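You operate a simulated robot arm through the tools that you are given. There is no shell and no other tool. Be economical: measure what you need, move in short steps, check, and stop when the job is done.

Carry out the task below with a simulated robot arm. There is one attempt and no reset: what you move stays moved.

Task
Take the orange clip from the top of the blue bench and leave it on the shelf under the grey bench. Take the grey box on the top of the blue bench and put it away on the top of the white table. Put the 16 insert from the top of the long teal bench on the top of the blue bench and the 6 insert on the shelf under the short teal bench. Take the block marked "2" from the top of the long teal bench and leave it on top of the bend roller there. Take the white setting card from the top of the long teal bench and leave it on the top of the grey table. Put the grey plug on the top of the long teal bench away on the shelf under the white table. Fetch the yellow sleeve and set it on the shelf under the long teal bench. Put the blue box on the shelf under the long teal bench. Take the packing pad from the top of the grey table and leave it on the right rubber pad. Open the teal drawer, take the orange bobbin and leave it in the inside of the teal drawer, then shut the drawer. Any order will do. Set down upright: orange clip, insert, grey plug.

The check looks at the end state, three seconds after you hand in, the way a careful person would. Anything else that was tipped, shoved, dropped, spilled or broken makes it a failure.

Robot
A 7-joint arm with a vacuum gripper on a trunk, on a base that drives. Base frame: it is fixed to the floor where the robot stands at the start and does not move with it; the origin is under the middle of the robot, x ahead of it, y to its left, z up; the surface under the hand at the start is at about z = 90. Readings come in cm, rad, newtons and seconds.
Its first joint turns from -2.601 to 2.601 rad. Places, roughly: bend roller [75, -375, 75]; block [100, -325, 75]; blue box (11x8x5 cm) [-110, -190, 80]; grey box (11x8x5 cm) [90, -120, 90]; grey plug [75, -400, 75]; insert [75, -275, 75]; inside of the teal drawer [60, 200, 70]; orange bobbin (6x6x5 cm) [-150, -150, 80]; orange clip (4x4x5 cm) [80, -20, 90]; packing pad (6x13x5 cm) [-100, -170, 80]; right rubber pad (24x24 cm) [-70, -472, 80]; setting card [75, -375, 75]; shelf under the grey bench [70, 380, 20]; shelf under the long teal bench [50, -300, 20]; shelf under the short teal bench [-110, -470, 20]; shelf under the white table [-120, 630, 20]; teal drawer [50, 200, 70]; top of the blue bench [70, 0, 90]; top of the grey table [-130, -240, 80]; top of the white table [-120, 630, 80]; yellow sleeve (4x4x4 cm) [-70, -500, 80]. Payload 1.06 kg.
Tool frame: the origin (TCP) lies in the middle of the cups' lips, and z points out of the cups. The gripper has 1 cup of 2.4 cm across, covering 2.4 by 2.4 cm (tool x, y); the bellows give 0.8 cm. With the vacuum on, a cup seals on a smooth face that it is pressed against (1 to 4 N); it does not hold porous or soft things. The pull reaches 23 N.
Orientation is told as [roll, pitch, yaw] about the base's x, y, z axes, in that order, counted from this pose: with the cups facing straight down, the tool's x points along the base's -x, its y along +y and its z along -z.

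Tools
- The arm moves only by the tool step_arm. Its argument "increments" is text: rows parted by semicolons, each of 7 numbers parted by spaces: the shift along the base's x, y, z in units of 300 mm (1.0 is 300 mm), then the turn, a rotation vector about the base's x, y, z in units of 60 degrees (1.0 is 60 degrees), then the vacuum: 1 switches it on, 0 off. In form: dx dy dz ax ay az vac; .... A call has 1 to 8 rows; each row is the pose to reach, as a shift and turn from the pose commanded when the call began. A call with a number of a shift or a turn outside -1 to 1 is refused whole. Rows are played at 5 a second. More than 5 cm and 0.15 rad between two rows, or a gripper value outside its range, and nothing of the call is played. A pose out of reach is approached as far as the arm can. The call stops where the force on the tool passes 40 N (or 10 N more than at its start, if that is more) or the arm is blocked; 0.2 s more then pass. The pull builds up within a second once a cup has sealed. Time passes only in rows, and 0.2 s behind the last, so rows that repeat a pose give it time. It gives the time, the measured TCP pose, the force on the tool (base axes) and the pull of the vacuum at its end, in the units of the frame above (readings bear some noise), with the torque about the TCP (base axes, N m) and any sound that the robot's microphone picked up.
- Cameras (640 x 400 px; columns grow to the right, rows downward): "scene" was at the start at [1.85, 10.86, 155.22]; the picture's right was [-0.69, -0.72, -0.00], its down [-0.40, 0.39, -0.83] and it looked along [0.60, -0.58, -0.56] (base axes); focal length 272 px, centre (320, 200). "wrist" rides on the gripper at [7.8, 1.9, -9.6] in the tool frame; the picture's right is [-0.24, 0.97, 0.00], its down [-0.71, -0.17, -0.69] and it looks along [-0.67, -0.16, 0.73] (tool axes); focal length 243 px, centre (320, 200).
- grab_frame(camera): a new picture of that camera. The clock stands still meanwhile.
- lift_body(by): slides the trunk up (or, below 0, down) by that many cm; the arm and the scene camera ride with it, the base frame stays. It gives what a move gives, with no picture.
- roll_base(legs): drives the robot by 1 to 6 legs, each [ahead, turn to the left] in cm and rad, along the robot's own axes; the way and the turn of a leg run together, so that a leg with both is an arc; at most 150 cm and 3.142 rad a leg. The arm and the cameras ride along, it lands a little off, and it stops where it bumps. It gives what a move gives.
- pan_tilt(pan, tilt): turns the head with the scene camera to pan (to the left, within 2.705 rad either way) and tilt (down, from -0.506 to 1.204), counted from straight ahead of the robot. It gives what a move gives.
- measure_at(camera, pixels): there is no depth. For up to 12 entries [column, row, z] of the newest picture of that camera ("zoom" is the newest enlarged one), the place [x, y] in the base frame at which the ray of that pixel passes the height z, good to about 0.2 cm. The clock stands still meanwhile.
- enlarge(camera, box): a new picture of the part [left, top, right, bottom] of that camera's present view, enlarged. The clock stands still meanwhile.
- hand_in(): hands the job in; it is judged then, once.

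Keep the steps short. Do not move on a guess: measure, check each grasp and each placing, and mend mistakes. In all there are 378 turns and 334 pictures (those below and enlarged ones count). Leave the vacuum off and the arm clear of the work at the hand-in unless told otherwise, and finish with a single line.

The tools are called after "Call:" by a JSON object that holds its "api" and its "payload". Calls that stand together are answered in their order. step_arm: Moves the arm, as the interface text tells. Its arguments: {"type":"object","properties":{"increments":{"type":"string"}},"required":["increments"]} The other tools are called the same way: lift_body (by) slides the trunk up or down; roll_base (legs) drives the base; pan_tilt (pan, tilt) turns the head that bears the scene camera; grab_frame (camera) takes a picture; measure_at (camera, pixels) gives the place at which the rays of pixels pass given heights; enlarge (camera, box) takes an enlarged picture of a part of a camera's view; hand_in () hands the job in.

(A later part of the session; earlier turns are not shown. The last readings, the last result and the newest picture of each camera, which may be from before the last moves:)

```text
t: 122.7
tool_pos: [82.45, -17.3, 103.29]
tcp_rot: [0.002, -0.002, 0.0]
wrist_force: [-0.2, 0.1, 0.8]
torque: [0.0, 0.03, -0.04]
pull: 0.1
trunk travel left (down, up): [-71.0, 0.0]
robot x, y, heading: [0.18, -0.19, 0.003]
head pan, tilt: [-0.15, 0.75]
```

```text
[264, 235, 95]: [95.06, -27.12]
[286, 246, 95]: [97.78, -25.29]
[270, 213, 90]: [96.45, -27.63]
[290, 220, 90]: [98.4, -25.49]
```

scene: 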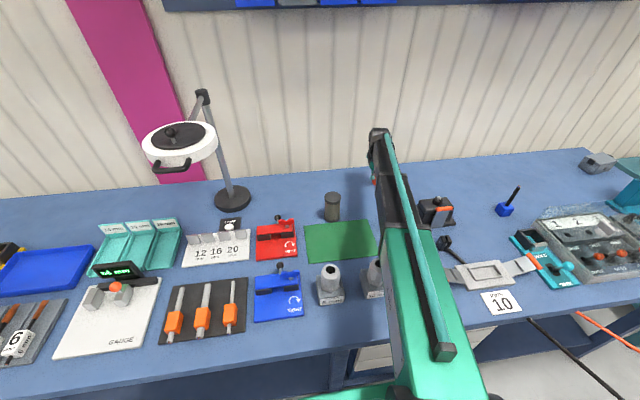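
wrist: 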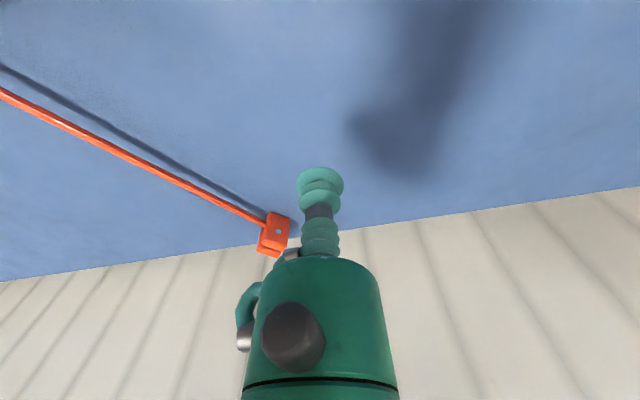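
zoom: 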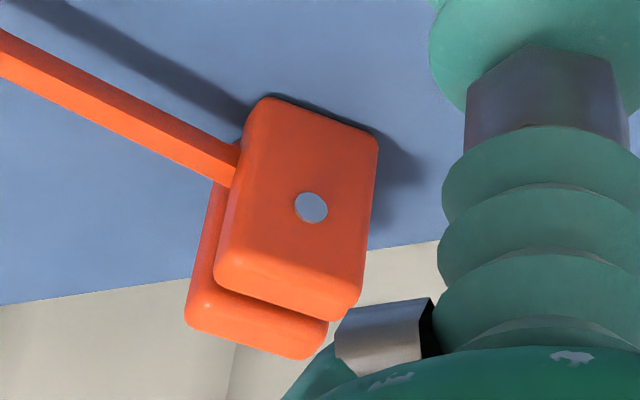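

The clip is near the wall at ~45°. I push its front corner +x (at y≈−28) so it turns flush against the wall.

Call:
{"api": "step_arm", "payload": {"increments": "0.08 -0.12 -0.05 0 0 0 0; 0.16 -0.24 -0.1 0 0 0 0; 0.24 -0.34 -0.17 0 0 0 0; 0.32 -0.36 -0.28 0 0 0 0; 0.34 -0.36 -0.38 0 0 0 0; 0.38 -0.36 -0.38 0 0 0 0; 0.42 -0.36 -0.38 0 0 0 0; 0.46 -0.36 -0.38 0 0 0 0"}}

Call:
{"api": "grab_frame", "payload": {"camera": "wrist"}}

```text
t: 124.5
tool_pos: [96.5, -28.34, 91.75]
tcp_rot: [0.0, -0.003, 0.0]
wrist_force: [-0.2, 0.1, 0.7]
torque: [0.0, 0.03, -0.03]
pull: 0.1
trunk travel left (down, up): [-71.0, 0.0]
robot x, y, heading: [-0.07, 0.14, -0.002]
head pan, tilt: [-0.15, 0.75]
```

```text
224 pictures are left
```

wrist: 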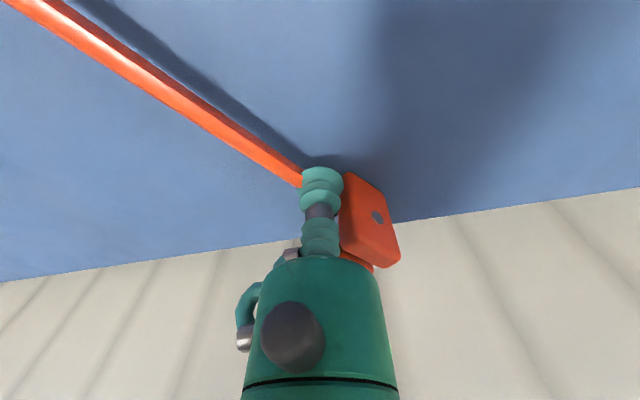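

Call:
{"api": "step_arm", "payload": {"increments": "0.03 0 0 0 0 0 0; 0.06 0 0 0 0 0 0; 0.08 0 0 0 0 0 0; 0.08 0 0 0 0 0 0"}}

Call:
{"api": "enlarge", "payload": {"camera": "wrist", "box": [270, 140, 430, 280]}}

```text
t: 125.5
tool_pos: [98.76, -27.99, 91.73]
tcp_rot: [0.0, -0.002, 0.001]
wrist_force: [-1.8, 0.3, 0.2]
torque: [0.01, -0.02, 0.06]
pull: 0.0
trunk travel left (down, up): [-71.0, 0.0]
robot x, y, heading: [0.03, -0.16, 0.001]
head pan, tilt: [-0.15, 0.75]
```

```text
2.86 times, centred on (350, 210) of wrist
```

zoom: 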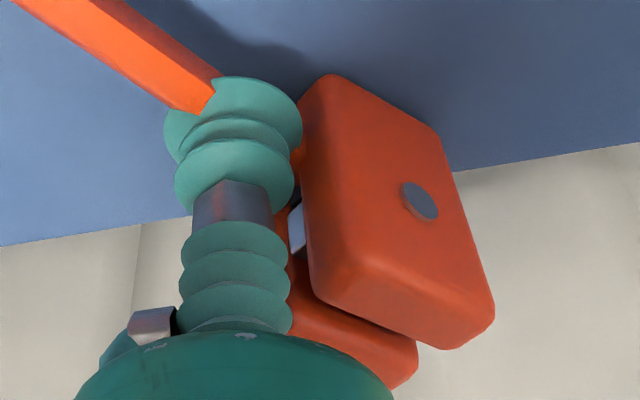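

Call:
{"api": "step_arm", "payload": {"increments": "0.02 0 0 0 0 0 0; 0.04 0 0 0 0 0 0; 0.06 0 0 0 0 0 0; 0.06 0 0 0 0 0 0"}}

Call:
{"api": "enlarge", "payload": {"camera": "wrist", "box": [270, 140, 430, 280]}}

```text
t: 126.5
tool_pos: [100.65, -28.26, 91.92]
tcp_rot: [0.0, -0.002, 0.001]
wrist_force: [0.7, -0.2, 0.6]
torque: [0.0, 0.02, 0.03]
pull: 0.0
trunk travel left (down, up): [-71.0, 0.0]
robot x, y, heading: [0.05, -0.14, 0.002]
head pan, tilt: [-0.15, 0.75]
```

```text
2.86 times, centred on (350, 210) of wrist
```

zoom: 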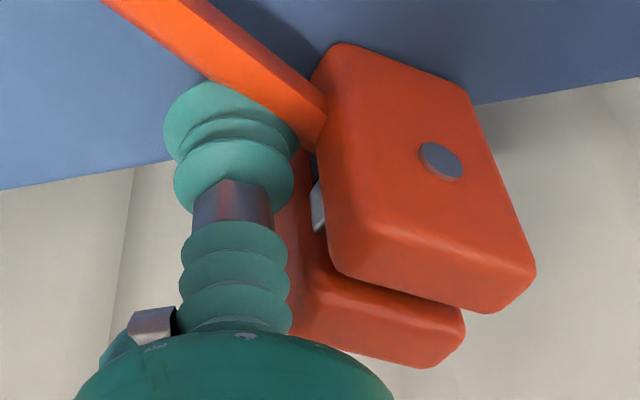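

Call:
{"api": "step_arm", "payload": {"increments": "-0.1 -0.03 0.05 0 0 0 0; -0.2 0 0.15 0 0 0 0; -0.3 0.1 0.22 0 0 0 0; -0.4 0.2 0.28 0 0 0 0; -0.5 0.3 0.34 0 0 0 0; -0.6 0.36 0.38 0 0 0 0"}}

Call:
{"api": "grab_frame", "payload": {"camera": "wrist"}}

Call:
{"api": "enlarge", "payload": {"camera": "wrist", "box": [230, 185, 310, 255]}}

```text
t: 127.9
tool_pos: [82.31, -17.43, 103.4]
tcp_rot: [0.0, -0.005, -0.003]
wrist_force: [0.4, 0.2, 0.1]
torque: [-0.01, 0.04, -0.01]
pull: 0.1
trunk travel left (down, up): [-71.0, 0.0]
robot x, y, heading: [0.42, 0.35, 0.004]
head pan, tilt: [-0.15, 0.75]
```

```text
221 pictures are left
```

wrist: 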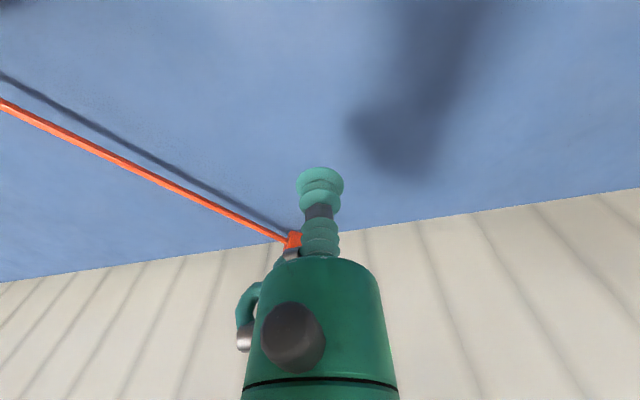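

```text
5.71 times, centred on (270, 220) of wrist
```

zoom: 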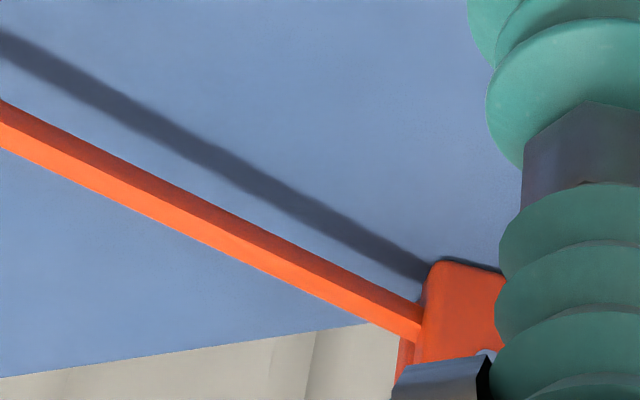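

Call:
{"api": "step_arm", "payload": {"increments": "0 0.13 0 0 0 0 0; 0 0.26 0.05 0 0 0 0; 0 0.26 0.05 0 0 0 0"}}

Call:
{"api": "grab_frame", "payload": {"camera": "wrist"}}

Call:
{"api": "enlarge", "payload": {"camera": "wrist", "box": [170, 175, 266, 265]}}

```text
t: 128.7
tool_pos: [82.53, -9.96, 104.72]
tcp_rot: [-0.002, -0.001, -0.001]
wrist_force: [0.3, -0.2, -0.6]
torque: [-0.01, -0.01, -0.01]
pull: 0.1
trunk travel left (down, up): [-71.0, 0.0]
robot x, y, heading: [0.27, -0.16, -0.0]
head pan, tilt: [-0.15, 0.75]
```

```text
219 pictures are left
```

wrist: 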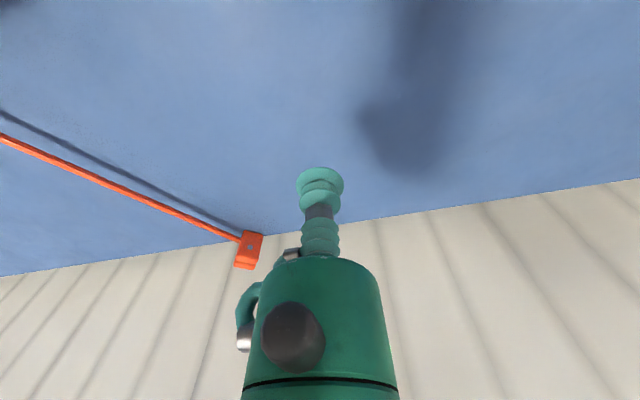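

```text
4.44 times, centred on (218, 220) of wrist
```

zoom: 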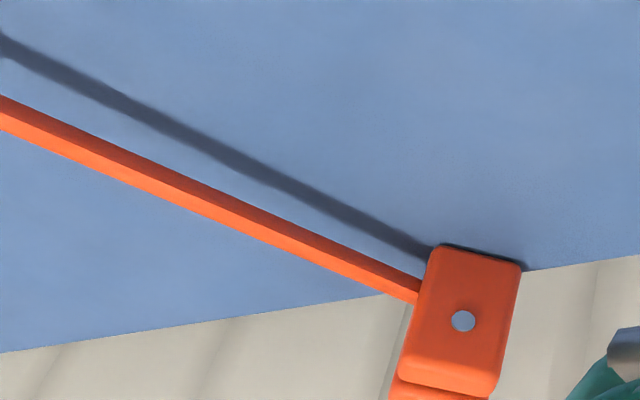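

Call:
{"api": "measure_at", "payload": {"camera": "zoom", "pixels": [[437, 245, 90], [523, 264, 90], [408, 350, 95], [497, 372, 95], [463, 321, 92.5], [580, 262, 90], [300, 305, 90]]}}

```text
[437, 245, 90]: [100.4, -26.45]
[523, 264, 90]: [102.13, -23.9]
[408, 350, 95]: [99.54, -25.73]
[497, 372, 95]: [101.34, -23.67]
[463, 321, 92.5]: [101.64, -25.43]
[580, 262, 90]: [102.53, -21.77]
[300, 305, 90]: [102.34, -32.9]
```

The clip stands against the wall with its rivet face at 57°, facing me. I'll bring the tool horizontally from the robot side, camera on the right/up side. First yaw at a safe place.

Call:
{"api": "step_arm", "payload": {"increments": "-0.08 0.03 0.08 0 0 0.12 0; -0.16 0.06 0.16 0 0 0.25 0; -0.24 0.06 0.24 0 0 0.38 0; -0.24 0.06 0.24 0 0 0.51 0; -0.24 0.06 0.24 0 0 0.64 0; -0.24 0.06 0.24 0 0 0.77 0; -0.24 0.06 0.24 0 0 0.9 0; -0.24 0.06 0.24 0 0 0.98 0"}}

Call:
{"api": "step_arm", "payload": {"increments": "0 0 0 0 0 0.13 0; 0 0 0 0 0 0.26 0; 0 0 0 0 0 0.39 0; 0 0 0 0 0 0.467 0; 0 0 0 0 0 0.467 0"}}

Call:
{"api": "step_arm", "payload": {"increments": "0 0 0 -0.072 -0.11 0 0; 0 0 0 -0.143 -0.218 0 0; 0 0 0 -0.215 -0.328 0 0; 0 0 0 -0.286 -0.437 0 0; 0 0 0 -0.358 -0.546 0 0; 0 0 0 -0.43 -0.655 0 0; 0 0 0 -0.5 -0.764 0 0; 0 0 0 -0.5 -0.764 0 0"}}

Call:
{"api": "grab_frame", "payload": {"camera": "scene"}}

```text
t: 130.5
tool_pos: [75.48, -7.73, 111.95]
tcp_rot: [0.002, -0.001, 1.028]
wrist_force: [-0.3, -0.1, -0.7]
torque: [-0.02, 0.0, 0.0]
pull: 0.1
trunk travel left (down, up): [-71.0, 0.0]
robot x, y, heading: [0.06, -0.05, 0.001]
head pan, tilt: [-0.15, 0.75]
```

```text
t: 131.7
tool_pos: [75.26, -7.74, 111.96]
tcp_rot: [-0.002, 0.0, 1.518]
wrist_force: [0.2, -0.4, 0.1]
torque: [-0.02, -0.01, 0.03]
pull: 0.1
trunk travel left (down, up): [-71.0, 0.0]
robot x, y, heading: [0.31, -0.02, -0.002]
head pan, tilt: [-0.15, 0.75]
```

```text
t: 133.5
tool_pos: [75.29, -7.79, 111.89]
tcp_rot: [-0.889, 0.419, 1.315]
wrist_force: [0.6, -0.5, 1.4]
torque: [0.01, 0.03, 0.0]
pull: 0.2
trunk travel left (down, up): [-71.0, 0.0]
robot x, y, heading: [-0.12, 0.19, -0.001]
head pan, tilt: [-0.15, 0.75]
```

```text
217 pictures are left
```

scene: 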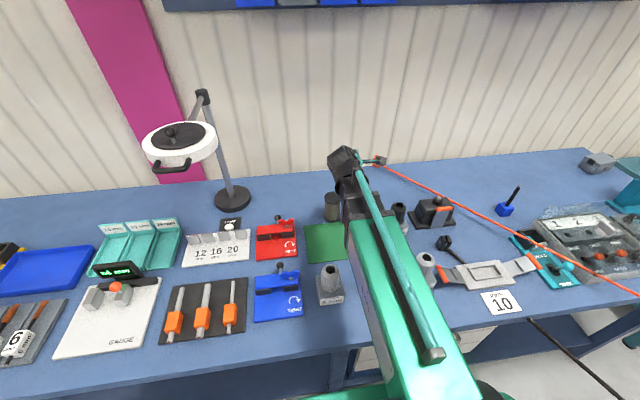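

Call:
{"api": "step_arm", "payload": {"increments": "0 0 0 -0.072 -0.11 0 0; 0 0 0 -0.143 -0.22 0 0; 0.1 -0.06 0 -0.22 -0.336 0 0; 0.22 -0.13 0 -0.22 -0.336 0 0; 0.34 -0.2 0 -0.22 -0.336 0 0; 0.46 -0.27 0 -0.22 -0.336 0 0; 0.56 -0.34 -0.05 -0.22 -0.336 0 0; 0.62 -0.38 -0.18 -0.22 -0.336 0 0"}}

Call:
{"api": "enlarge", "payload": {"camera": "scene", "box": [310, 120, 470, 220]}}

Call:
{"api": "grab_frame", "payload": {"camera": "wrist"}}

```text
t: 135.3
tool_pos: [93.88, -19.59, 106.59]
tcp_rot: [-1.344, 0.51, 1.104]
wrist_force: [0.7, -0.3, 0.3]
torque: [0.0, 0.01, 0.0]
pull: 0.0
trunk travel left (down, up): [-71.0, 0.0]
robot x, y, heading: [-0.03, -0.11, -0.004]
head pan, tilt: [-0.15, 0.75]
```

```text
4.00 times, centred on (390, 170) of scene
```

zoom: 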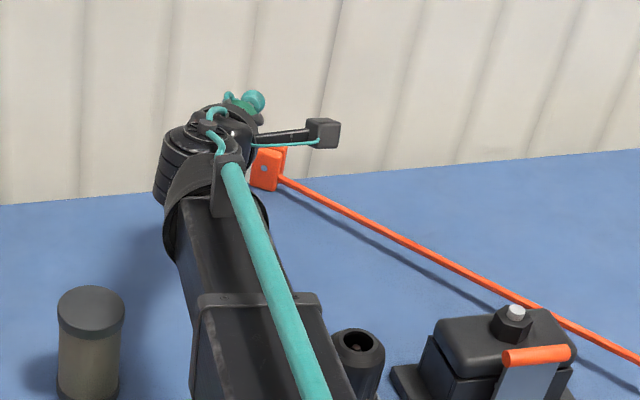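

```text
215 pictures are left
```

wrist: 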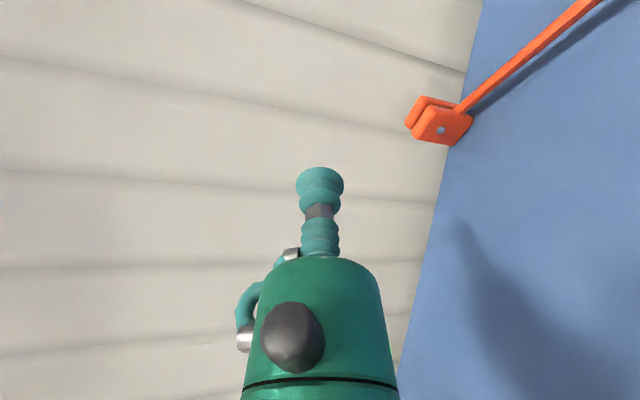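

Call:
{"api": "step_arm", "payload": {"increments": "0 0 -0.15 0 0 0 0; 0.02 -0.02 -0.28 0 0 0 0; 0.06 -0.05 -0.36 0 0 0 0; 0.1 -0.08 -0.42 0 0 0 0; 0.1 -0.08 -0.42 0 0 0 0"}}

Call:
{"api": "grab_frame", "payload": {"camera": "wrist"}}

Call:
{"api": "enlarge", "payload": {"camera": "scene", "box": [310, 120, 470, 220]}}

```text
t: 136.5
tool_pos: [96.88, -21.65, 93.87]
tcp_rot: [-1.346, 0.514, 1.105]
wrist_force: [0.1, 0.5, -0.4]
torque: [0.01, 0.01, -0.01]
pull: 0.1
trunk travel left (down, up): [-71.0, 0.0]
robot x, y, heading: [-0.17, -0.41, -0.007]
head pan, tilt: [-0.15, 0.75]
```

```text
214 pictures are left
```

wrist: 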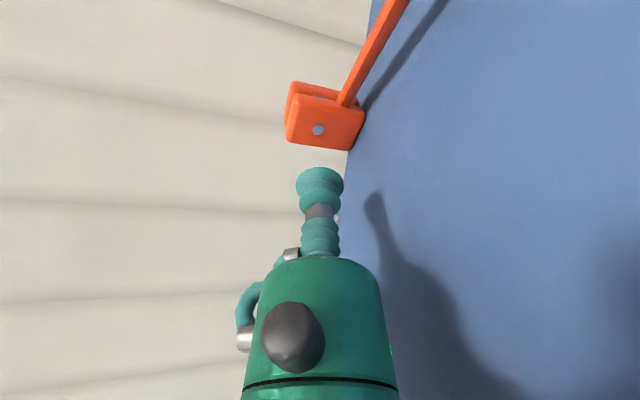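

```text
4.00 times, centred on (390, 170) of scene
```

zoom: 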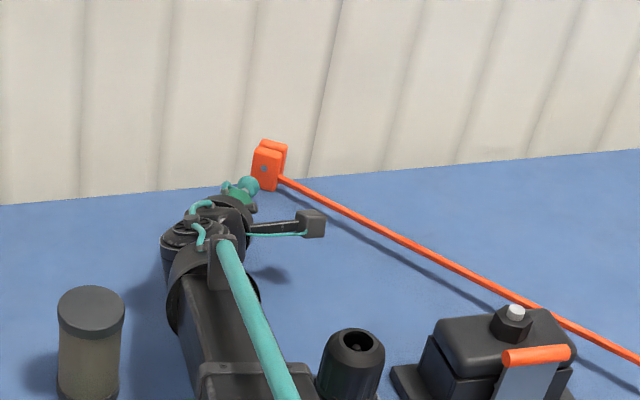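

Clear and aligned with the rivet. I advance 5 cm with vacuum on.

Call:
{"api": "step_arm", "payload": {"increments": "0.05 -0.035 -0.01 0 0 0 1; 0.09 -0.063 -0.018 0 0 0 1; 0.115 -0.083 -0.023 0 0 0 1; 0.13 -0.095 -0.026 0 0 0 1; 0.14 -0.103 -0.028 0 0 0 1; 0.14 -0.103 -0.028 0 0 0 1; 0.14 -0.103 -0.028 0 0 0 1"}}

Call:
{"api": "enlarge", "payload": {"camera": "wrist", "box": [260, 90, 400, 210]}}

```text
t: 138.1
tool_pos: [101.08, -24.69, 93.19]
tcp_rot: [-1.345, 0.513, 1.104]
wrist_force: [0.5, 0.1, -0.4]
torque: [-0.02, -0.03, 0.03]
pull: 0.1
trunk travel left (down, up): [-71.0, 0.0]
robot x, y, heading: [0.09, -0.21, -0.003]
head pan, tilt: [-0.15, 0.75]
```

```text
3.33 times, centred on (330, 150) of wrist
```

zoom: 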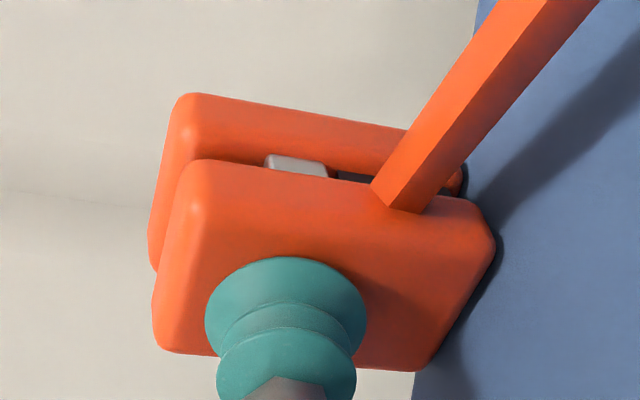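

Call:
{"api": "step_arm", "payload": {"increments": "0.006 -0.004 -0.001 0 0 0 1; 0.012 -0.008 -0.002 0 0 0 1; 0.018 -0.012 -0.003 0 0 0 1; 0.024 -0.016 -0.005 0 0 0 1; 0.03 -0.02 -0.006 0 0 0 1; 0.03 -0.02 -0.006 0 0 0 1; 0.03 -0.02 -0.006 0 0 0 1"}}

Call:
{"api": "enlarge", "payload": {"camera": "wrist", "box": [260, 90, 400, 210]}}

```text
t: 139.7
tool_pos: [101.86, -25.48, 93.01]
tcp_rot: [-1.346, 0.513, 1.105]
wrist_force: [-1.0, 0.7, 3.6]
torque: [-0.11, -0.05, -0.03]
pull: 23.0
trunk travel left (down, up): [-71.0, 0.0]
robot x, y, heading: [-0.0, 0.16, -0.006]
head pan, tilt: [-0.15, 0.75]
```

```text
3.33 times, centred on (330, 150) of wrist
```

zoom: 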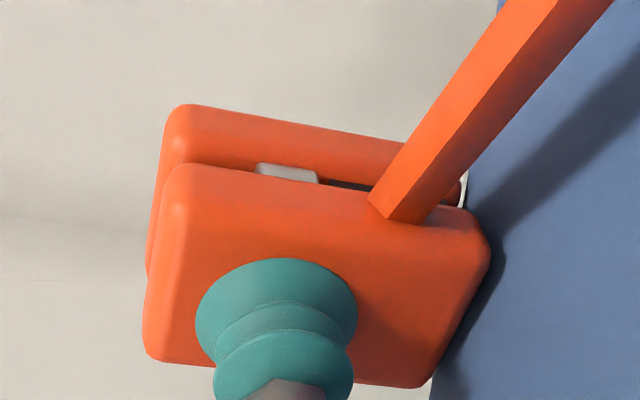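

Sealed (23 N). I lift it up and back from the wall.

Call:
{"api": "step_arm", "payload": {"increments": "-0.02 0.015 0.03 0 0 0 1; -0.08 0.05 0.1 0 0 0 1; -0.16 0.1 0.2 0 0 0 1; -0.25 0.15 0.3 0 0 0 1; -0.35 0.2 0.4 0 0 0 1; -0.45 0.25 0.47 0 0 0 1; -0.55 0.25 0.55 0 0 0 1"}}

Call:
{"api": "grab_frame", "payload": {"camera": "wrist"}}

Call:
{"api": "grab_frame", "payload": {"camera": "scene"}}

```text
t: 141.3
tool_pos: [85.67, -17.66, 109.64]
tcp_rot: [-1.347, 0.514, 1.103]
wrist_force: [0.3, -0.2, -0.5]
torque: [0.02, -0.02, 0.03]
pull: 22.9
trunk travel left (down, up): [-71.0, 0.0]
robot x, y, heading: [-0.12, -0.28, 0.002]
head pan, tilt: [-0.15, 0.75]
```

```text
210 pictures are left
```

wrist: 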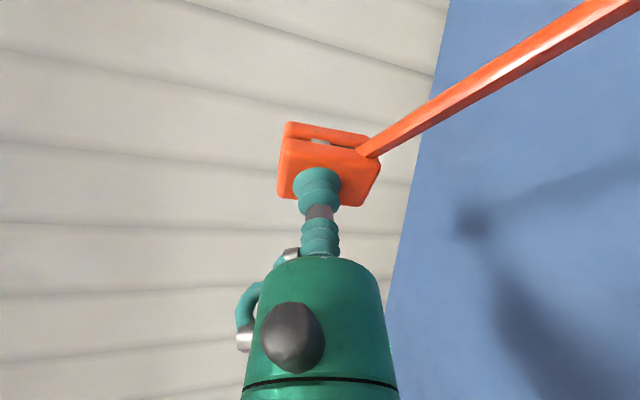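

```text
209 pictures are left
```

scene: 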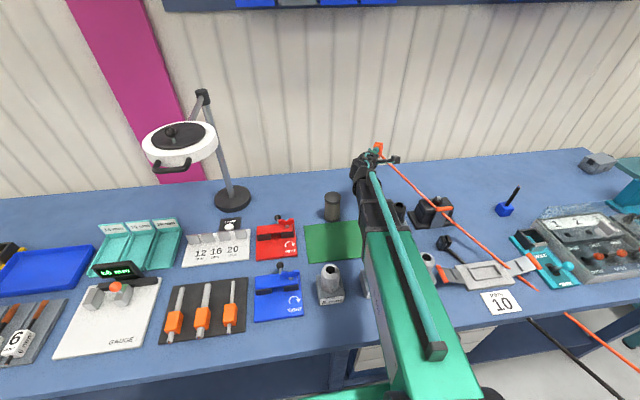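

Clip held upright. I retract the arm over the bench at z≈113 toward the robot.

Call:
{"api": "step_arm", "payload": {"increments": "-0.14 0 0.05 0 0 0 1; -0.28 0 0.1 0 0 0 1; -0.42 0 0.12 0 0 0 1; -0.56 0 0.12 0 0 0 1; -0.7 0 0.12 0 0 0 1; -0.84 0 0.12 0 0 0 1; -0.98 0 0.12 0 0 0 1; -0.98 0 0.12 0 0 0 1"}}

Call:
{"api": "grab_frame", "payload": {"camera": "scene"}}

```text
t: 143.1
tool_pos: [68.22, -20.07, 111.54]
tcp_rot: [-1.345, 0.514, 1.103]
wrist_force: [-0.4, -0.2, -0.7]
torque: [0.01, 0.01, -0.02]
pull: 22.8
out of reach, approached as far as the arm can: row 5, 6, 7, 8
trunk travel left (down, up): [-71.0, 0.0]
robot x, y, heading: [-0.1, -0.16, -0.005]
head pan, tilt: [-0.15, 0.75]
```

```text
208 pictures are left
```

scene: 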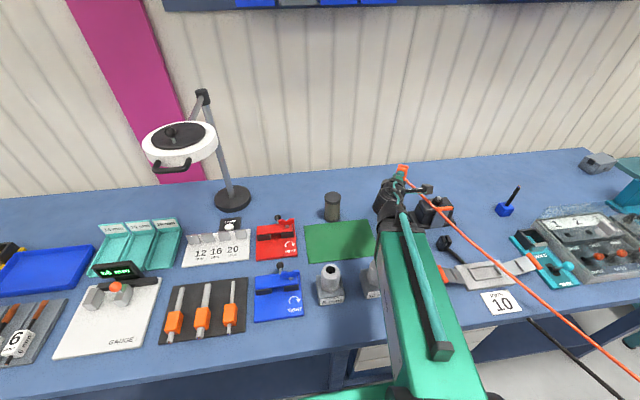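

The arm can't come nearer with this pose, so the base must back off before turning. I check the floor behind and beside the robot.

Call:
{"api": "pan_tilt", "payload": {"pan": -2.3, "tilt": 0.9}}

Call:
{"api": "grab_frame", "payload": {"camera": "scene"}}

Call:
{"api": "pan_tilt", "payload": {"pan": 2.5, "tilt": 0.9}}

Call:
{"api": "grab_frame", "payload": {"camera": "scene"}}

Call:
{"api": "pan_tilt", "payload": {"pan": 1.3, "tilt": 0.8}}

Call:
{"api": "grab_frame", "payload": {"camera": "scene"}}

```text
t: 145.1
tool_pos: [68.31, -20.09, 111.46]
tcp_rot: [-1.346, 0.514, 1.105]
wrist_force: [0.5, 0.0, -0.3]
torque: [-0.02, -0.04, 0.02]
pull: 22.7
trunk travel left (down, up): [-71.0, 0.0]
robot x, y, heading: [0.17, 0.23, -0.003]
head pan, tilt: [-2.3, 0.901]
```

```text
207 pictures are left
```

scene: 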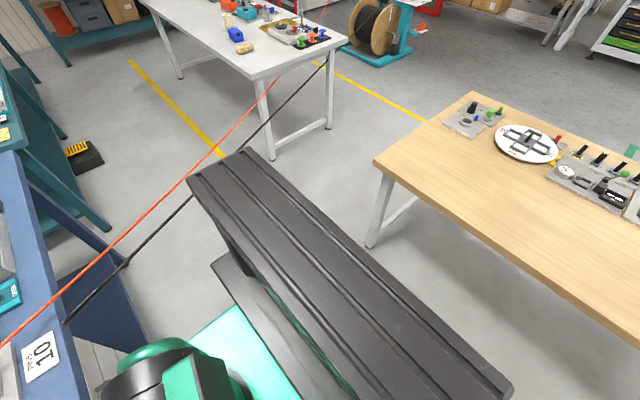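

```text
t: 148.9
tool_pos: [68.29, -20.13, 111.42]
tcp_rot: [-1.345, 0.514, 1.105]
wrist_force: [0.0, -0.7, -1.7]
torque: [-0.01, -0.03, -0.01]
pull: 22.6
trunk travel left (down, up): [-71.0, 0.0]
robot x, y, heading: [0.13, 0.06, -0.001]
head pan, tilt: [2.499, 0.901]
```

```text
206 pictures are left
```

scene: 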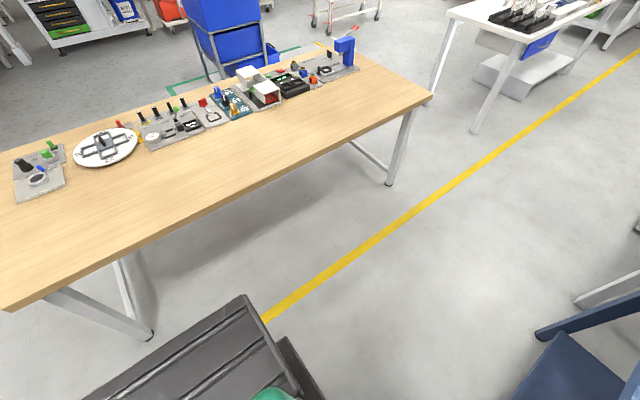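

```text
t: 150.3
tool_pos: [68.25, -20.11, 111.43]
tcp_rot: [-1.345, 0.514, 1.105]
wrist_force: [0.2, -0.6, -0.5]
torque: [0.0, -0.03, 0.0]
pull: 23.0
trunk travel left (down, up): [-71.0, 0.0]
robot x, y, heading: [0.12, -0.42, 0.006]
head pan, tilt: [1.3, 0.799]
```

```text
205 pictures are left
```

scene: 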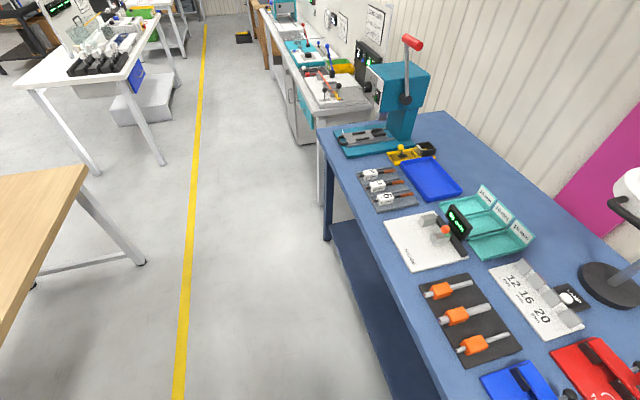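

Call:
{"api": "measure_at", "payload": {"camera": "scene", "pixels": [[190, 300, 0], [328, 240, 0], [345, 245, 90], [143, 262, 0], [88, 168, 80], [163, 165, 0], [321, 205, 0], [300, 145, 0], [318, 128, 85], [25, 80, 80], [250, 38, 0], [365, 105, 85]]}}

```text
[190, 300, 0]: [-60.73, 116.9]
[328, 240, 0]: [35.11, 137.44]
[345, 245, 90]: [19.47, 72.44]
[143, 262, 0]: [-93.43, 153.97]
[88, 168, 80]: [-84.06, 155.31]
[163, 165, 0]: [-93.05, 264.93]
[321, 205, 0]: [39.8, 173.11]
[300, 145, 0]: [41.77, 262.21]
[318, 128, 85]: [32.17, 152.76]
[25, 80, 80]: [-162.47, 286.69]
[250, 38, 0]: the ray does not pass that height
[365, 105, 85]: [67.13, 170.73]
```

The dark ribbed thing is my own trunk; the aisle between wood table (x≈−85) and bench (x≈35) is free. I back 25 cm, turn left and drive along the aisle.

Call:
{"api": "roll_base", "payload": {"legs": [[-25, 0], [0, 1.5708]]}}

Call:
{"api": "grab_frame", "payload": {"camera": "wrist"}}

```text
t: 156.1
tool_pos: [-7.43, 68.98, 111.48]
tcp_rot: [-1.346, 0.513, 2.714]
wrist_force: [0.7, -0.5, -0.5]
torque: [0.05, 0.0, 0.0]
pull: 23.1
trunk travel left (down, up): [-71.0, 0.0]
robot x, y, heading: [-24.76, -0.11, 1.612]
head pan, tilt: [1.3, 0.799]
```

```text
204 pictures are left
```

wrist: 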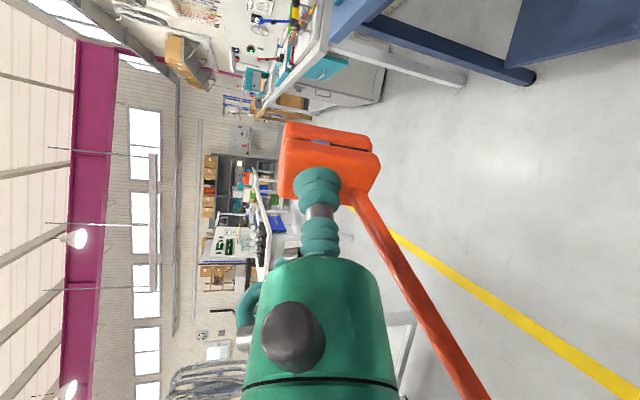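

Call:
{"api": "roll_base", "payload": {"legs": [[0, -0.041], [140, 0], [120, 0]]}}

Call:
{"api": "pan_tilt", "payload": {"pan": -0.9, "tilt": 0.6}}

Call:
{"api": "grab_frame", "payload": {"camera": "scene"}}

```text
t: 169.1
tool_pos: [-7.98, 329.94, 111.51]
tcp_rot: [-1.346, 0.513, 2.711]
wrist_force: [-0.5, 0.1, -1.4]
torque: [0.0, -0.01, 0.03]
pull: 23.0
trunk travel left (down, up): [-71.0, 0.0]
robot x, y, heading: [-25.58, 260.9, 1.604]
head pan, tilt: [1.3, 0.799]
```

```text
t: 171.2
tool_pos: [-7.88, 329.87, 111.48]
tcp_rot: [-1.346, 0.514, 2.711]
wrist_force: [0.3, -0.4, 0.5]
torque: [0.02, -0.03, 0.01]
pull: 22.9
trunk travel left (down, up): [-71.0, 0.0]
robot x, y, heading: [-25.58, 260.93, 1.604]
head pan, tilt: [-0.901, 0.6]
```

```text
203 pictures are left
```

scene: 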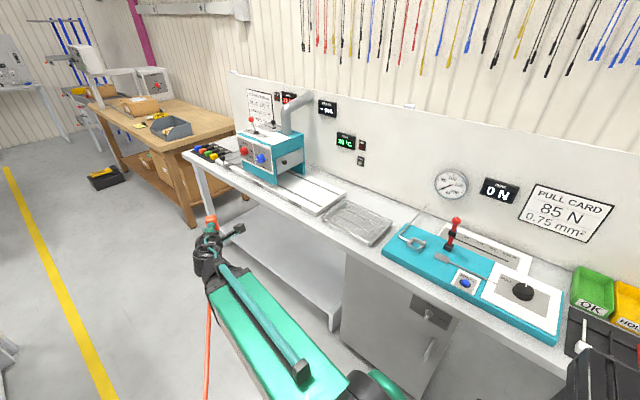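

The shelf is visible under the left half of the grey bench. I look closer and measure it.

Call:
{"api": "enlarge", "payload": {"camera": "scene", "box": [180, 130, 420, 340]}}

Call:
{"api": "measure_at", "payload": {"camera": "scene", "pixels": [[205, 225, 20], [255, 270, 20], [330, 320, 20], [290, 260, 20], [340, 270, 20], [183, 155, 90], [345, 255, 90], [330, 330, 0], [205, 228, 0], [342, 335, 0], [430, 395, 0]]}}

```text
1.90 times, centred on (300, 235) of scene
```

zoom: 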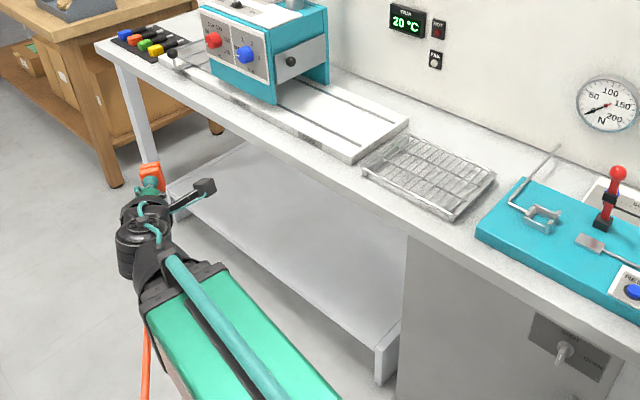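

```text
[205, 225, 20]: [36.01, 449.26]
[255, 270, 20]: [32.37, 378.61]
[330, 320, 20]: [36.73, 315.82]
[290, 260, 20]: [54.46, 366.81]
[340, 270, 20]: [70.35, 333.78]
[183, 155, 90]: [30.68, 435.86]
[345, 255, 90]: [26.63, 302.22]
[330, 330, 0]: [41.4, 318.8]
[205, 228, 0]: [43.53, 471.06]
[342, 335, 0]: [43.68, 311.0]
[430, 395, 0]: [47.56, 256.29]
```

Shelf front edge is at x≈36, y 316–445. I drive on 134 cm and then lower the trunk while the arm still points along the aisle.

Call:
{"api": "roll_base", "payload": {"legs": [[0, -0.033], [134, 0]]}}

Call:
{"api": "lift_body", "payload": {"by": -66}}

Call:
{"api": "pan_tilt", "payload": {"pan": -0.7, "tilt": 0.4}}

Call:
{"api": "grab_frame", "payload": {"camera": "scene"}}

```text
t: 178.5
tool_pos: [-2.72, 467.06, 111.38]
tcp_rot: [-1.345, 0.514, 2.654]
wrist_force: [0.9, 1.1, -1.2]
torque: [0.0, -0.04, -0.01]
pull: 22.5
trunk travel left (down, up): [-71.0, 0.0]
robot x, y, heading: [-24.09, 398.83, 1.551]
head pan, tilt: [-0.901, 0.6]
```

```text
refused: -66 is not a number from -40 to 40
```

```text
t: 179.2
tool_pos: [-2.75, 466.89, 111.5]
tcp_rot: [-1.345, 0.512, 2.654]
wrist_force: [-0.8, -0.1, -1.1]
torque: [0.0, -0.01, 0.03]
pull: 22.9
trunk travel left (down, up): [-71.0, 0.0]
robot x, y, heading: [-23.78, 399.1, 1.547]
head pan, tilt: [-0.7, 0.4]
```

```text
201 pictures are left
```

scene: 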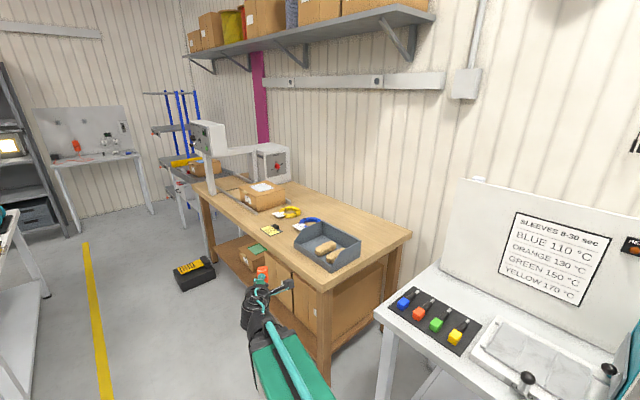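

Call:
{"api": "measure_at", "payload": {"camera": "scene", "pixels": [[322, 292, 88], [378, 315, 90], [322, 370, 0], [385, 395, 20], [412, 232, 88]]}}

Call:
{"api": "lift_body", "payload": {"by": -40}}

Call:
{"api": "lift_body", "payload": {"by": -25}}

Call:
{"api": "grab_frame", "payload": {"camera": "scene"}}

```text
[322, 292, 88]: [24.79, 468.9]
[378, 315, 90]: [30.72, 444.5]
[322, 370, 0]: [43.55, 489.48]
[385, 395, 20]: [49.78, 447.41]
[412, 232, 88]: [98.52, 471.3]
```

```text
t: 183.1
tool_pos: [-2.71, 466.88, 71.48]
tcp_rot: [-1.344, 0.512, 2.654]
wrist_force: [0.4, 0.4, -0.7]
torque: [0.01, -0.03, -0.03]
pull: 22.8
trunk travel left (down, up): [-31.0, 40.0]
robot x, y, heading: [-24.24, 399.5, 1.551]
head pan, tilt: [-0.7, 0.4]
```

```text
t: 185.6
tool_pos: [-2.71, 466.96, 46.54]
tcp_rot: [-1.345, 0.513, 2.655]
wrist_force: [0.3, 0.3, -0.8]
torque: [0.0, -0.02, 0.01]
pull: 22.6
trunk travel left (down, up): [-6.0, 65.0]
robot x, y, heading: [-24.3, 398.89, 1.548]
head pan, tilt: [-0.7, 0.4]
```

```text
200 pictures are left
```

scene: 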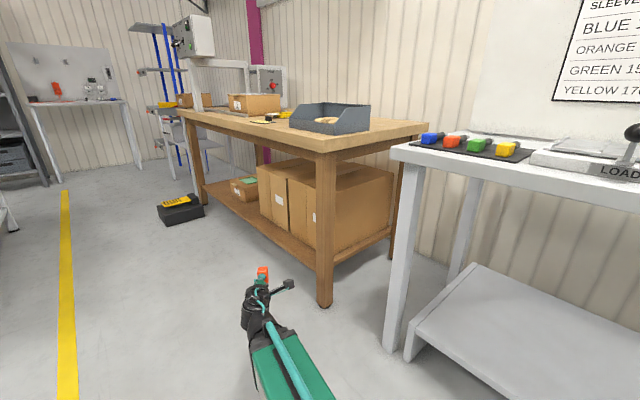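

Call:
{"api": "measure_at", "payload": {"camera": "scene", "pixels": [[393, 350, 0], [383, 345, 0], [410, 357, 18], [470, 265, 20], [325, 305, 0], [640, 365, 20], [560, 398, 18]]}}

```text
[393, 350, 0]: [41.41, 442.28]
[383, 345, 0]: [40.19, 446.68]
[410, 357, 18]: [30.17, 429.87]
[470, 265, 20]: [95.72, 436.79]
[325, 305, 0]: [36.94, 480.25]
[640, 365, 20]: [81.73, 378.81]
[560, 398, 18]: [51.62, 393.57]
```

The leg is at radius 80 from my axis – too tight. I back 15 cm, then turn right to face the bench, arm at z≈46 going in under the top.

Call:
{"api": "roll_base", "payload": {"legs": [[-15, 0], [0, -1.0]]}}

Call:
{"api": "pan_tilt", "payload": {"pan": -0.3, "tilt": 0.4}}

Call:
{"api": "grab_frame", "payload": {"camera": "scene"}}

```text
t: 189.6
tool_pos: [44.5, 401.95, 46.43]
tcp_rot: [-1.346, 0.513, 1.646]
wrist_force: [0.7, -0.6, -0.9]
torque: [0.02, -0.01, 0.01]
pull: 22.7
trunk travel left (down, up): [-6.0, 65.0]
robot x, y, heading: [-24.5, 384.44, 0.546]
head pan, tilt: [-0.7, 0.4]
```

```text
t: 190.4
tool_pos: [44.38, 402.13, 46.59]
tcp_rot: [-1.345, 0.513, 1.646]
wrist_force: [0.2, -0.1, 0.1]
torque: [-0.01, -0.05, 0.01]
pull: 23.0
trunk travel left (down, up): [-6.0, 65.0]
robot x, y, heading: [-24.5, 384.15, 0.544]
head pan, tilt: [-0.3, 0.4]
```

```text
199 pictures are left
```

scene: 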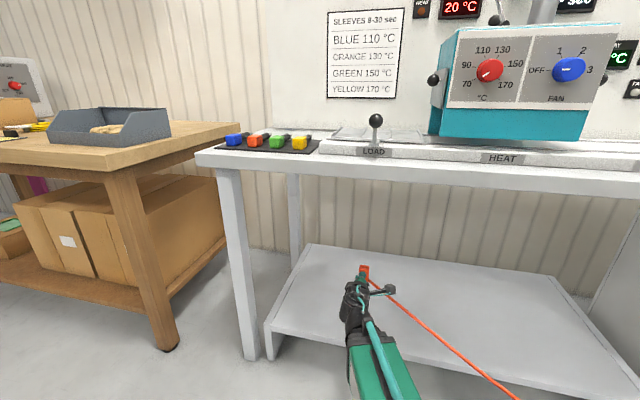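

The tool now points straight +x over the shelf. I lower the trunk the last 6 cm and then the arm.

Call:
{"api": "lift_body", "payload": {"by": -6}}

Call:
{"api": "step_arm", "payload": {"increments": "0.05 0 -0.1 0 0 0 1; 0.1 0 -0.22 0 0 0 1; 0.1 0 -0.35 0 0 0 1; 0.1 0 -0.45 0 0 0 1; 0.1 0 -0.48 0 0 0 1; 0.1 0 -0.48 0 0 0 1"}}

Call:
{"api": "grab_frame", "payload": {"camera": "scene"}}

Call:
{"api": "grab_frame", "payload": {"camera": "wrist"}}

```text
t: 191.4
tool_pos: [44.51, 402.1, 40.51]
tcp_rot: [-1.346, 0.512, 1.648]
wrist_force: [0.6, -0.3, -1.0]
torque: [-0.02, -0.05, -0.03]
pull: 22.9
trunk travel left (down, up): [0.0, 71.0]
robot x, y, heading: [-24.82, 383.81, 0.544]
head pan, tilt: [-0.3, 0.4]
```

```text
t: 192.8
tool_pos: [47.24, 402.19, 26.01]
tcp_rot: [-1.345, 0.512, 1.646]
wrist_force: [-0.9, -0.3, -0.5]
torque: [0.0, -0.02, -0.02]
pull: 23.1
trunk travel left (down, up): [0.0, 71.0]
robot x, y, heading: [-24.15, 384.22, 0.538]
head pan, tilt: [-0.3, 0.4]
```

```text
198 pictures are left
```

scene: 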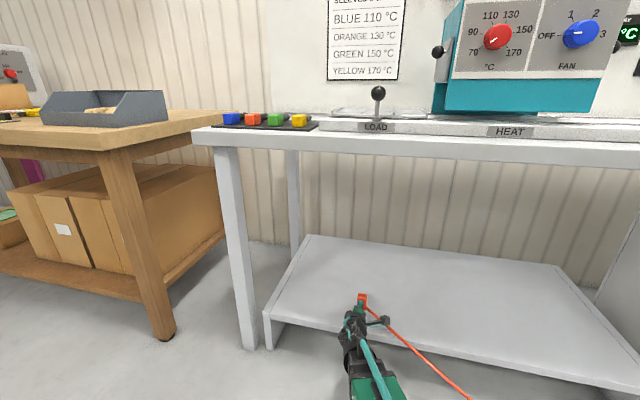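

```text
197 pictures are left
```

wrist: 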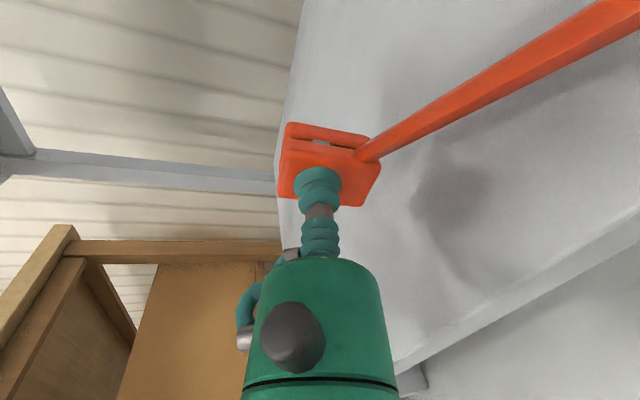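

Call:
{"api": "step_arm", "payload": {"increments": "0 0 -0.04 0 0 0 1; 0 0 -0.07 0 0 0 1; 0 0 -0.085 0 0 0 1; 0 0 -0.085 0 0 0 1"}}

Call:
{"api": "enlarge", "payload": {"camera": "scene", "box": [310, 270, 406, 340]}}

```text
t: 193.8
tool_pos: [47.36, 402.09, 23.64]
tcp_rot: [-1.346, 0.513, 1.645]
wrist_force: [-0.2, 0.0, 0.3]
torque: [-0.02, 0.01, 0.03]
pull: 22.9
trunk travel left (down, up): [0.0, 71.0]
robot x, y, heading: [-24.72, 384.07, 0.543]
head pan, tilt: [-0.3, 0.4]
```

```text
5.71 times, centred on (358, 305) of scene
```

zoom: 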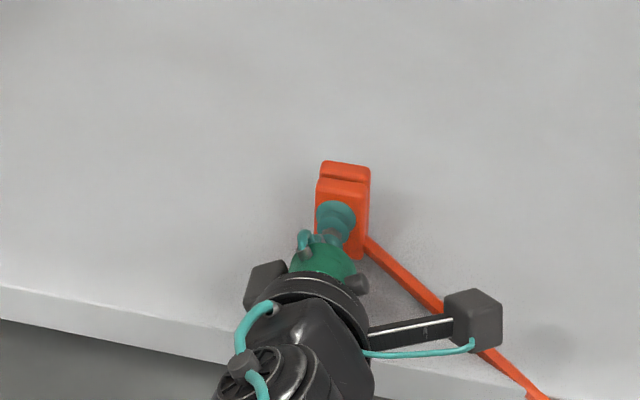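

Call:
{"api": "step_arm", "payload": {"increments": "0 0 -0.01 0 0 0 1; 0 0 -0.015 0 0 0 1; 0 0 -0.02 0 0 0 1; 0 0 -0.02 0 0 0 1"}}

```text
t: 194.8
tool_pos: [47.36, 402.05, 22.93]
tcp_rot: [-1.348, 0.513, 1.646]
wrist_force: [-0.9, -1.7, 4.9]
torque: [0.03, -0.17, -0.02]
pull: 22.7
trunk travel left (down, up): [0.0, 71.0]
robot x, y, heading: [-24.61, 383.92, 0.538]
head pan, tilt: [-0.3, 0.4]
```

Contact at the expected height. I release, wait, and draw straight back.

Call:
{"api": "step_arm", "payload": {"increments": "0 0 0.004 0 0 0 0; 0 0 0.004 0 0 0 0; 0 0 0.004 0 0 0 0; -0.02 0 0.008 0 0 0 0; -0.07 0 0.02 0 0 0 0; -0.12 0 0.06 0 0 0 0; -0.12 0 0.06 0 0 0 0"}}

Call:
{"api": "enlarge", "payload": {"camera": "scene", "box": [310, 270, 406, 340]}}

```text
t: 196.4
tool_pos: [43.55, 402.09, 24.7]
tcp_rot: [-1.345, 0.514, 1.648]
wrist_force: [0.8, 0.5, -0.1]
torque: [0.03, 0.0, 0.0]
pull: 0.0
trunk travel left (down, up): [0.0, 71.0]
robot x, y, heading: [-24.65, 384.41, 0.54]
head pan, tilt: [-0.3, 0.4]
```

```text
5.71 times, centred on (358, 305) of scene
```

zoom: 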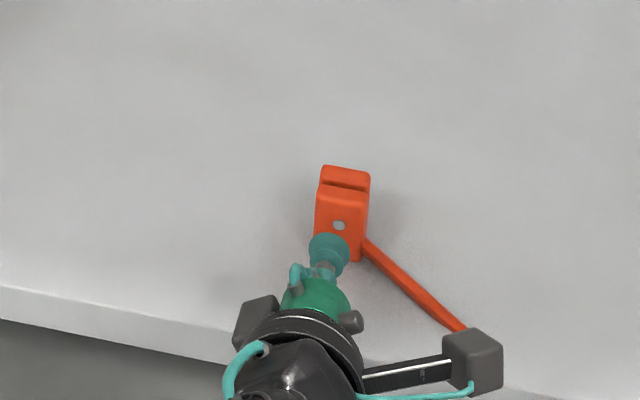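

The clip stands upright on the shelf. Next: the grey box. I raise the arm, turn out to the aisle (left), then raise the trunk.

Call:
{"api": "step_arm", "payload": {"increments": "-0.03 0 0.12 0 0 0 0; -0.03 0 0.26 0 0 0 0; -0.03 0 0.4 0 0 0 0; -0.03 0 0.55 0 0 0 0; -0.03 0 0.7 0 0 0 0"}}

Call:
{"api": "roll_base", "payload": {"legs": [[0, 1.03]]}}

Call:
{"api": "lift_body", "payload": {"by": 40}}

Call:
{"api": "lift_body", "payload": {"by": 20}}

```text
t: 197.6
tool_pos: [44.7, 402.54, 46.01]
tcp_rot: [-1.344, 0.514, 1.647]
wrist_force: [0.0, 0.7, 0.9]
torque: [0.01, 0.05, 0.0]
pull: 0.1
out of reach, approached as far as the arm can: row 3, 4, 5
trunk travel left (down, up): [0.0, 71.0]
robot x, y, heading: [-24.55, 383.95, 0.541]
head pan, tilt: [-0.3, 0.4]
```

```text
t: 200.6
tool_pos: [-4.36, 452.71, 46.12]
tcp_rot: [-1.346, 0.512, 2.67]
wrist_force: [0.7, 0.5, 0.4]
torque: [0.03, 0.0, 0.02]
pull: 0.0
trunk travel left (down, up): [0.0, 71.0]
robot x, y, heading: [-24.37, 384.19, 1.564]
head pan, tilt: [-0.3, 0.4]
```

```text
t: 204.5
tool_pos: [-4.43, 452.69, 85.99]
tcp_rot: [-1.347, 0.513, 2.67]
wrist_force: [-0.2, -0.7, -0.7]
torque: [0.01, -0.01, 0.03]
pull: 0.1
trunk travel left (down, up): [-40.0, 31.0]
robot x, y, heading: [-24.54, 383.96, 1.563]
head pan, tilt: [-0.3, 0.4]
```

```text
t: 206.6
tool_pos: [-4.32, 452.64, 106.04]
tcp_rot: [-1.345, 0.513, 2.669]
wrist_force: [0.1, -0.4, -0.1]
torque: [0.01, -0.03, -0.03]
pull: 0.0
trunk travel left (down, up): [-60.0, 11.0]
robot x, y, heading: [-24.54, 383.88, 1.569]
head pan, tilt: [-0.3, 0.4]
```

Trunk is up. I return the tool to vertical and neutral yaw in the free aisle.

Call:
{"api": "step_arm", "payload": {"increments": "0 0 0 -0.113 0.074 0 0; 0 0 0 -0.226 0.148 0 0; 0 0 0 -0.34 0.222 0 0; 0 0 0 -0.45 0.296 0 0; 0 0 0 -0.565 0.37 0 0; 0 0 0 -0.68 0.444 0 0; 0 0 0 -0.79 0.518 0 0; 0 0 0 -0.9 0.588 0 0"}}

Call:
{"api": "step_arm", "payload": {"increments": "0 0 0 -0.1 0.065 0 0; 0 0 0 -0.19 0.124 0 0; 0 0 0 -0.19 0.124 0 0"}}

Call:
{"api": "step_arm", "payload": {"increments": "0 0 0 0 0 -0.14 0; 0 0 0 0 0 -0.28 0; 0 0 0 0 0 -0.42 0; 0 0 0 0 0 -0.56 0; 0 0 0 0 0 -0.7 0; 0 0 0 0 0 -0.84 0; 0 0 0 0 0 -0.98 0"}}

```text
t: 208.4
tool_pos: [-4.35, 452.75, 106.05]
tcp_rot: [-0.213, 0.126, 3.072]
wrist_force: [0.2, 0.0, 0.5]
torque: [0.02, 0.02, -0.03]
pull: 0.2
trunk travel left (down, up): [-60.0, 11.0]
robot x, y, heading: [-24.69, 384.0, 1.568]
head pan, tilt: [-0.3, 0.4]
```

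```text
t: 209.2
tool_pos: [-4.54, 452.63, 106.01]
tcp_rot: [-0.008, 0.009, 3.086]
wrist_force: [-1.0, 0.2, -0.5]
torque: [0.01, -0.02, -0.01]
pull: 0.1
trunk travel left (down, up): [-60.0, 11.0]
robot x, y, heading: [-24.46, 384.03, 1.569]
head pan, tilt: [-0.3, 0.4]
```

```text
t: 210.8
tool_pos: [-4.39, 452.64, 106.18]
tcp_rot: [-0.009, 0.009, 2.057]
wrist_force: [0.1, 0.3, 0.2]
torque: [-0.03, 0.03, 0.02]
pull: 0.1
trunk travel left (down, up): [-60.0, 11.0]
robot x, y, heading: [-24.66, 383.93, 1.57]
head pan, tilt: [-0.3, 0.4]
```

Call:
{"api": "step_arm", "payload": {"increments": "0 -0.1 0 0 0 -0.12 0; 0 -0.2 0 0 0 -0.24 0; 0 -0.3 0.05 0 0 -0.36 0; 0 -0.4 0.1 0 0 -0.465 0"}}

Call:
{"api": "roll_base", "payload": {"legs": [[-150, 0], [-150, 0], [-150, 0], [-50, 0], [0, -1.5708]]}}

Call:
{"api": "pan_tilt", "payload": {"pan": -0.2, "tilt": 0.6}}

Call:
{"api": "grab_frame", "payload": {"camera": "scene"}}

```text
t: 211.8
tool_pos: [-4.39, 440.5, 109.22]
tcp_rot: [-0.008, 0.01, 1.572]
wrist_force: [0.0, 0.6, 0.5]
torque: [-0.02, -0.01, 0.01]
pull: 0.0
trunk travel left (down, up): [-60.0, 11.0]
robot x, y, heading: [-24.77, 384.07, 1.566]
head pan, tilt: [-0.3, 0.4]
```

```text
t: 240.0
tool_pos: [39.59, -140.98, 109.21]
tcp_rot: [-0.008, 0.008, -0.038]
wrist_force: [0.2, 0.0, -0.7]
torque: [0.03, -0.02, 0.01]
pull: 0.0
trunk travel left (down, up): [-60.0, 11.0]
robot x, y, heading: [-16.07, -118.79, -0.048]
head pan, tilt: [-0.3, 0.4]
```

```text
t: 240.7
tool_pos: [39.65, -140.99, 109.19]
tcp_rot: [-0.007, 0.009, -0.039]
wrist_force: [-0.1, -0.2, 0.4]
torque: [0.03, 0.0, -0.02]
pull: 0.0
trunk travel left (down, up): [-60.0, 11.0]
robot x, y, heading: [-16.05, -118.84, -0.047]
head pan, tilt: [-0.201, 0.6]
```

```text
194 pictures are left
```

scene: 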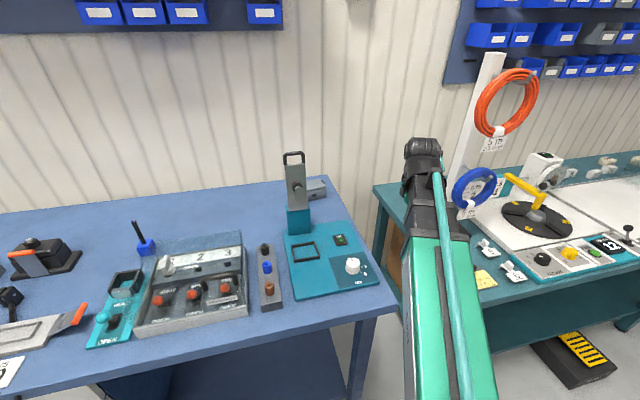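

The grey box is at (316,188), behind the teal post. I measure it.

Call:
{"api": "enlarge", "payload": {"camera": "scene", "box": [260, 140, 380, 215]}}

Call:
{"api": "measure_at", "payload": {"camera": "zoom", "pixels": [[248, 280, 95], [230, 205, 95], [345, 185, 95], [350, 240, 95], [350, 265, 90], [300, 230, 95], [200, 60, 115], [265, 350, 98]]}}

```text
5.33 times, centred on (320, 178) of scene
```

zoom: 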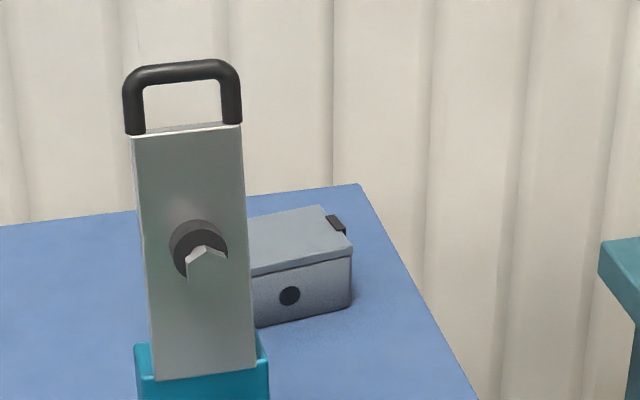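

```text
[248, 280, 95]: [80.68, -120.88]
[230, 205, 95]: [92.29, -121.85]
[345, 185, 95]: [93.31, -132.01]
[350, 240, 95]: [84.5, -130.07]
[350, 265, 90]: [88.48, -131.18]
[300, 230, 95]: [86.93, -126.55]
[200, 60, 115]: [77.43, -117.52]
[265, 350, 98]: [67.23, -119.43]
```

Call:
{"api": "measure_at", "payload": {"camera": "zoom", "pixels": [[251, 274, 95], [352, 252, 95], [322, 206, 95], [248, 217, 95], [257, 327, 90], [351, 305, 90], [338, 222, 95], [130, 60, 118], [240, 62, 118], [268, 395, 98]]}}

```text
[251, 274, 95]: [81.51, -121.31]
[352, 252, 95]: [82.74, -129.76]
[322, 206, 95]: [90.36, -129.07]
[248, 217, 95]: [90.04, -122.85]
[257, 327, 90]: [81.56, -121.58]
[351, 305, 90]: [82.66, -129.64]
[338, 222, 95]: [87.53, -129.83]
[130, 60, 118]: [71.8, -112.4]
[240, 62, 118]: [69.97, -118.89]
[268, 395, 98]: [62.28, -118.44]
```

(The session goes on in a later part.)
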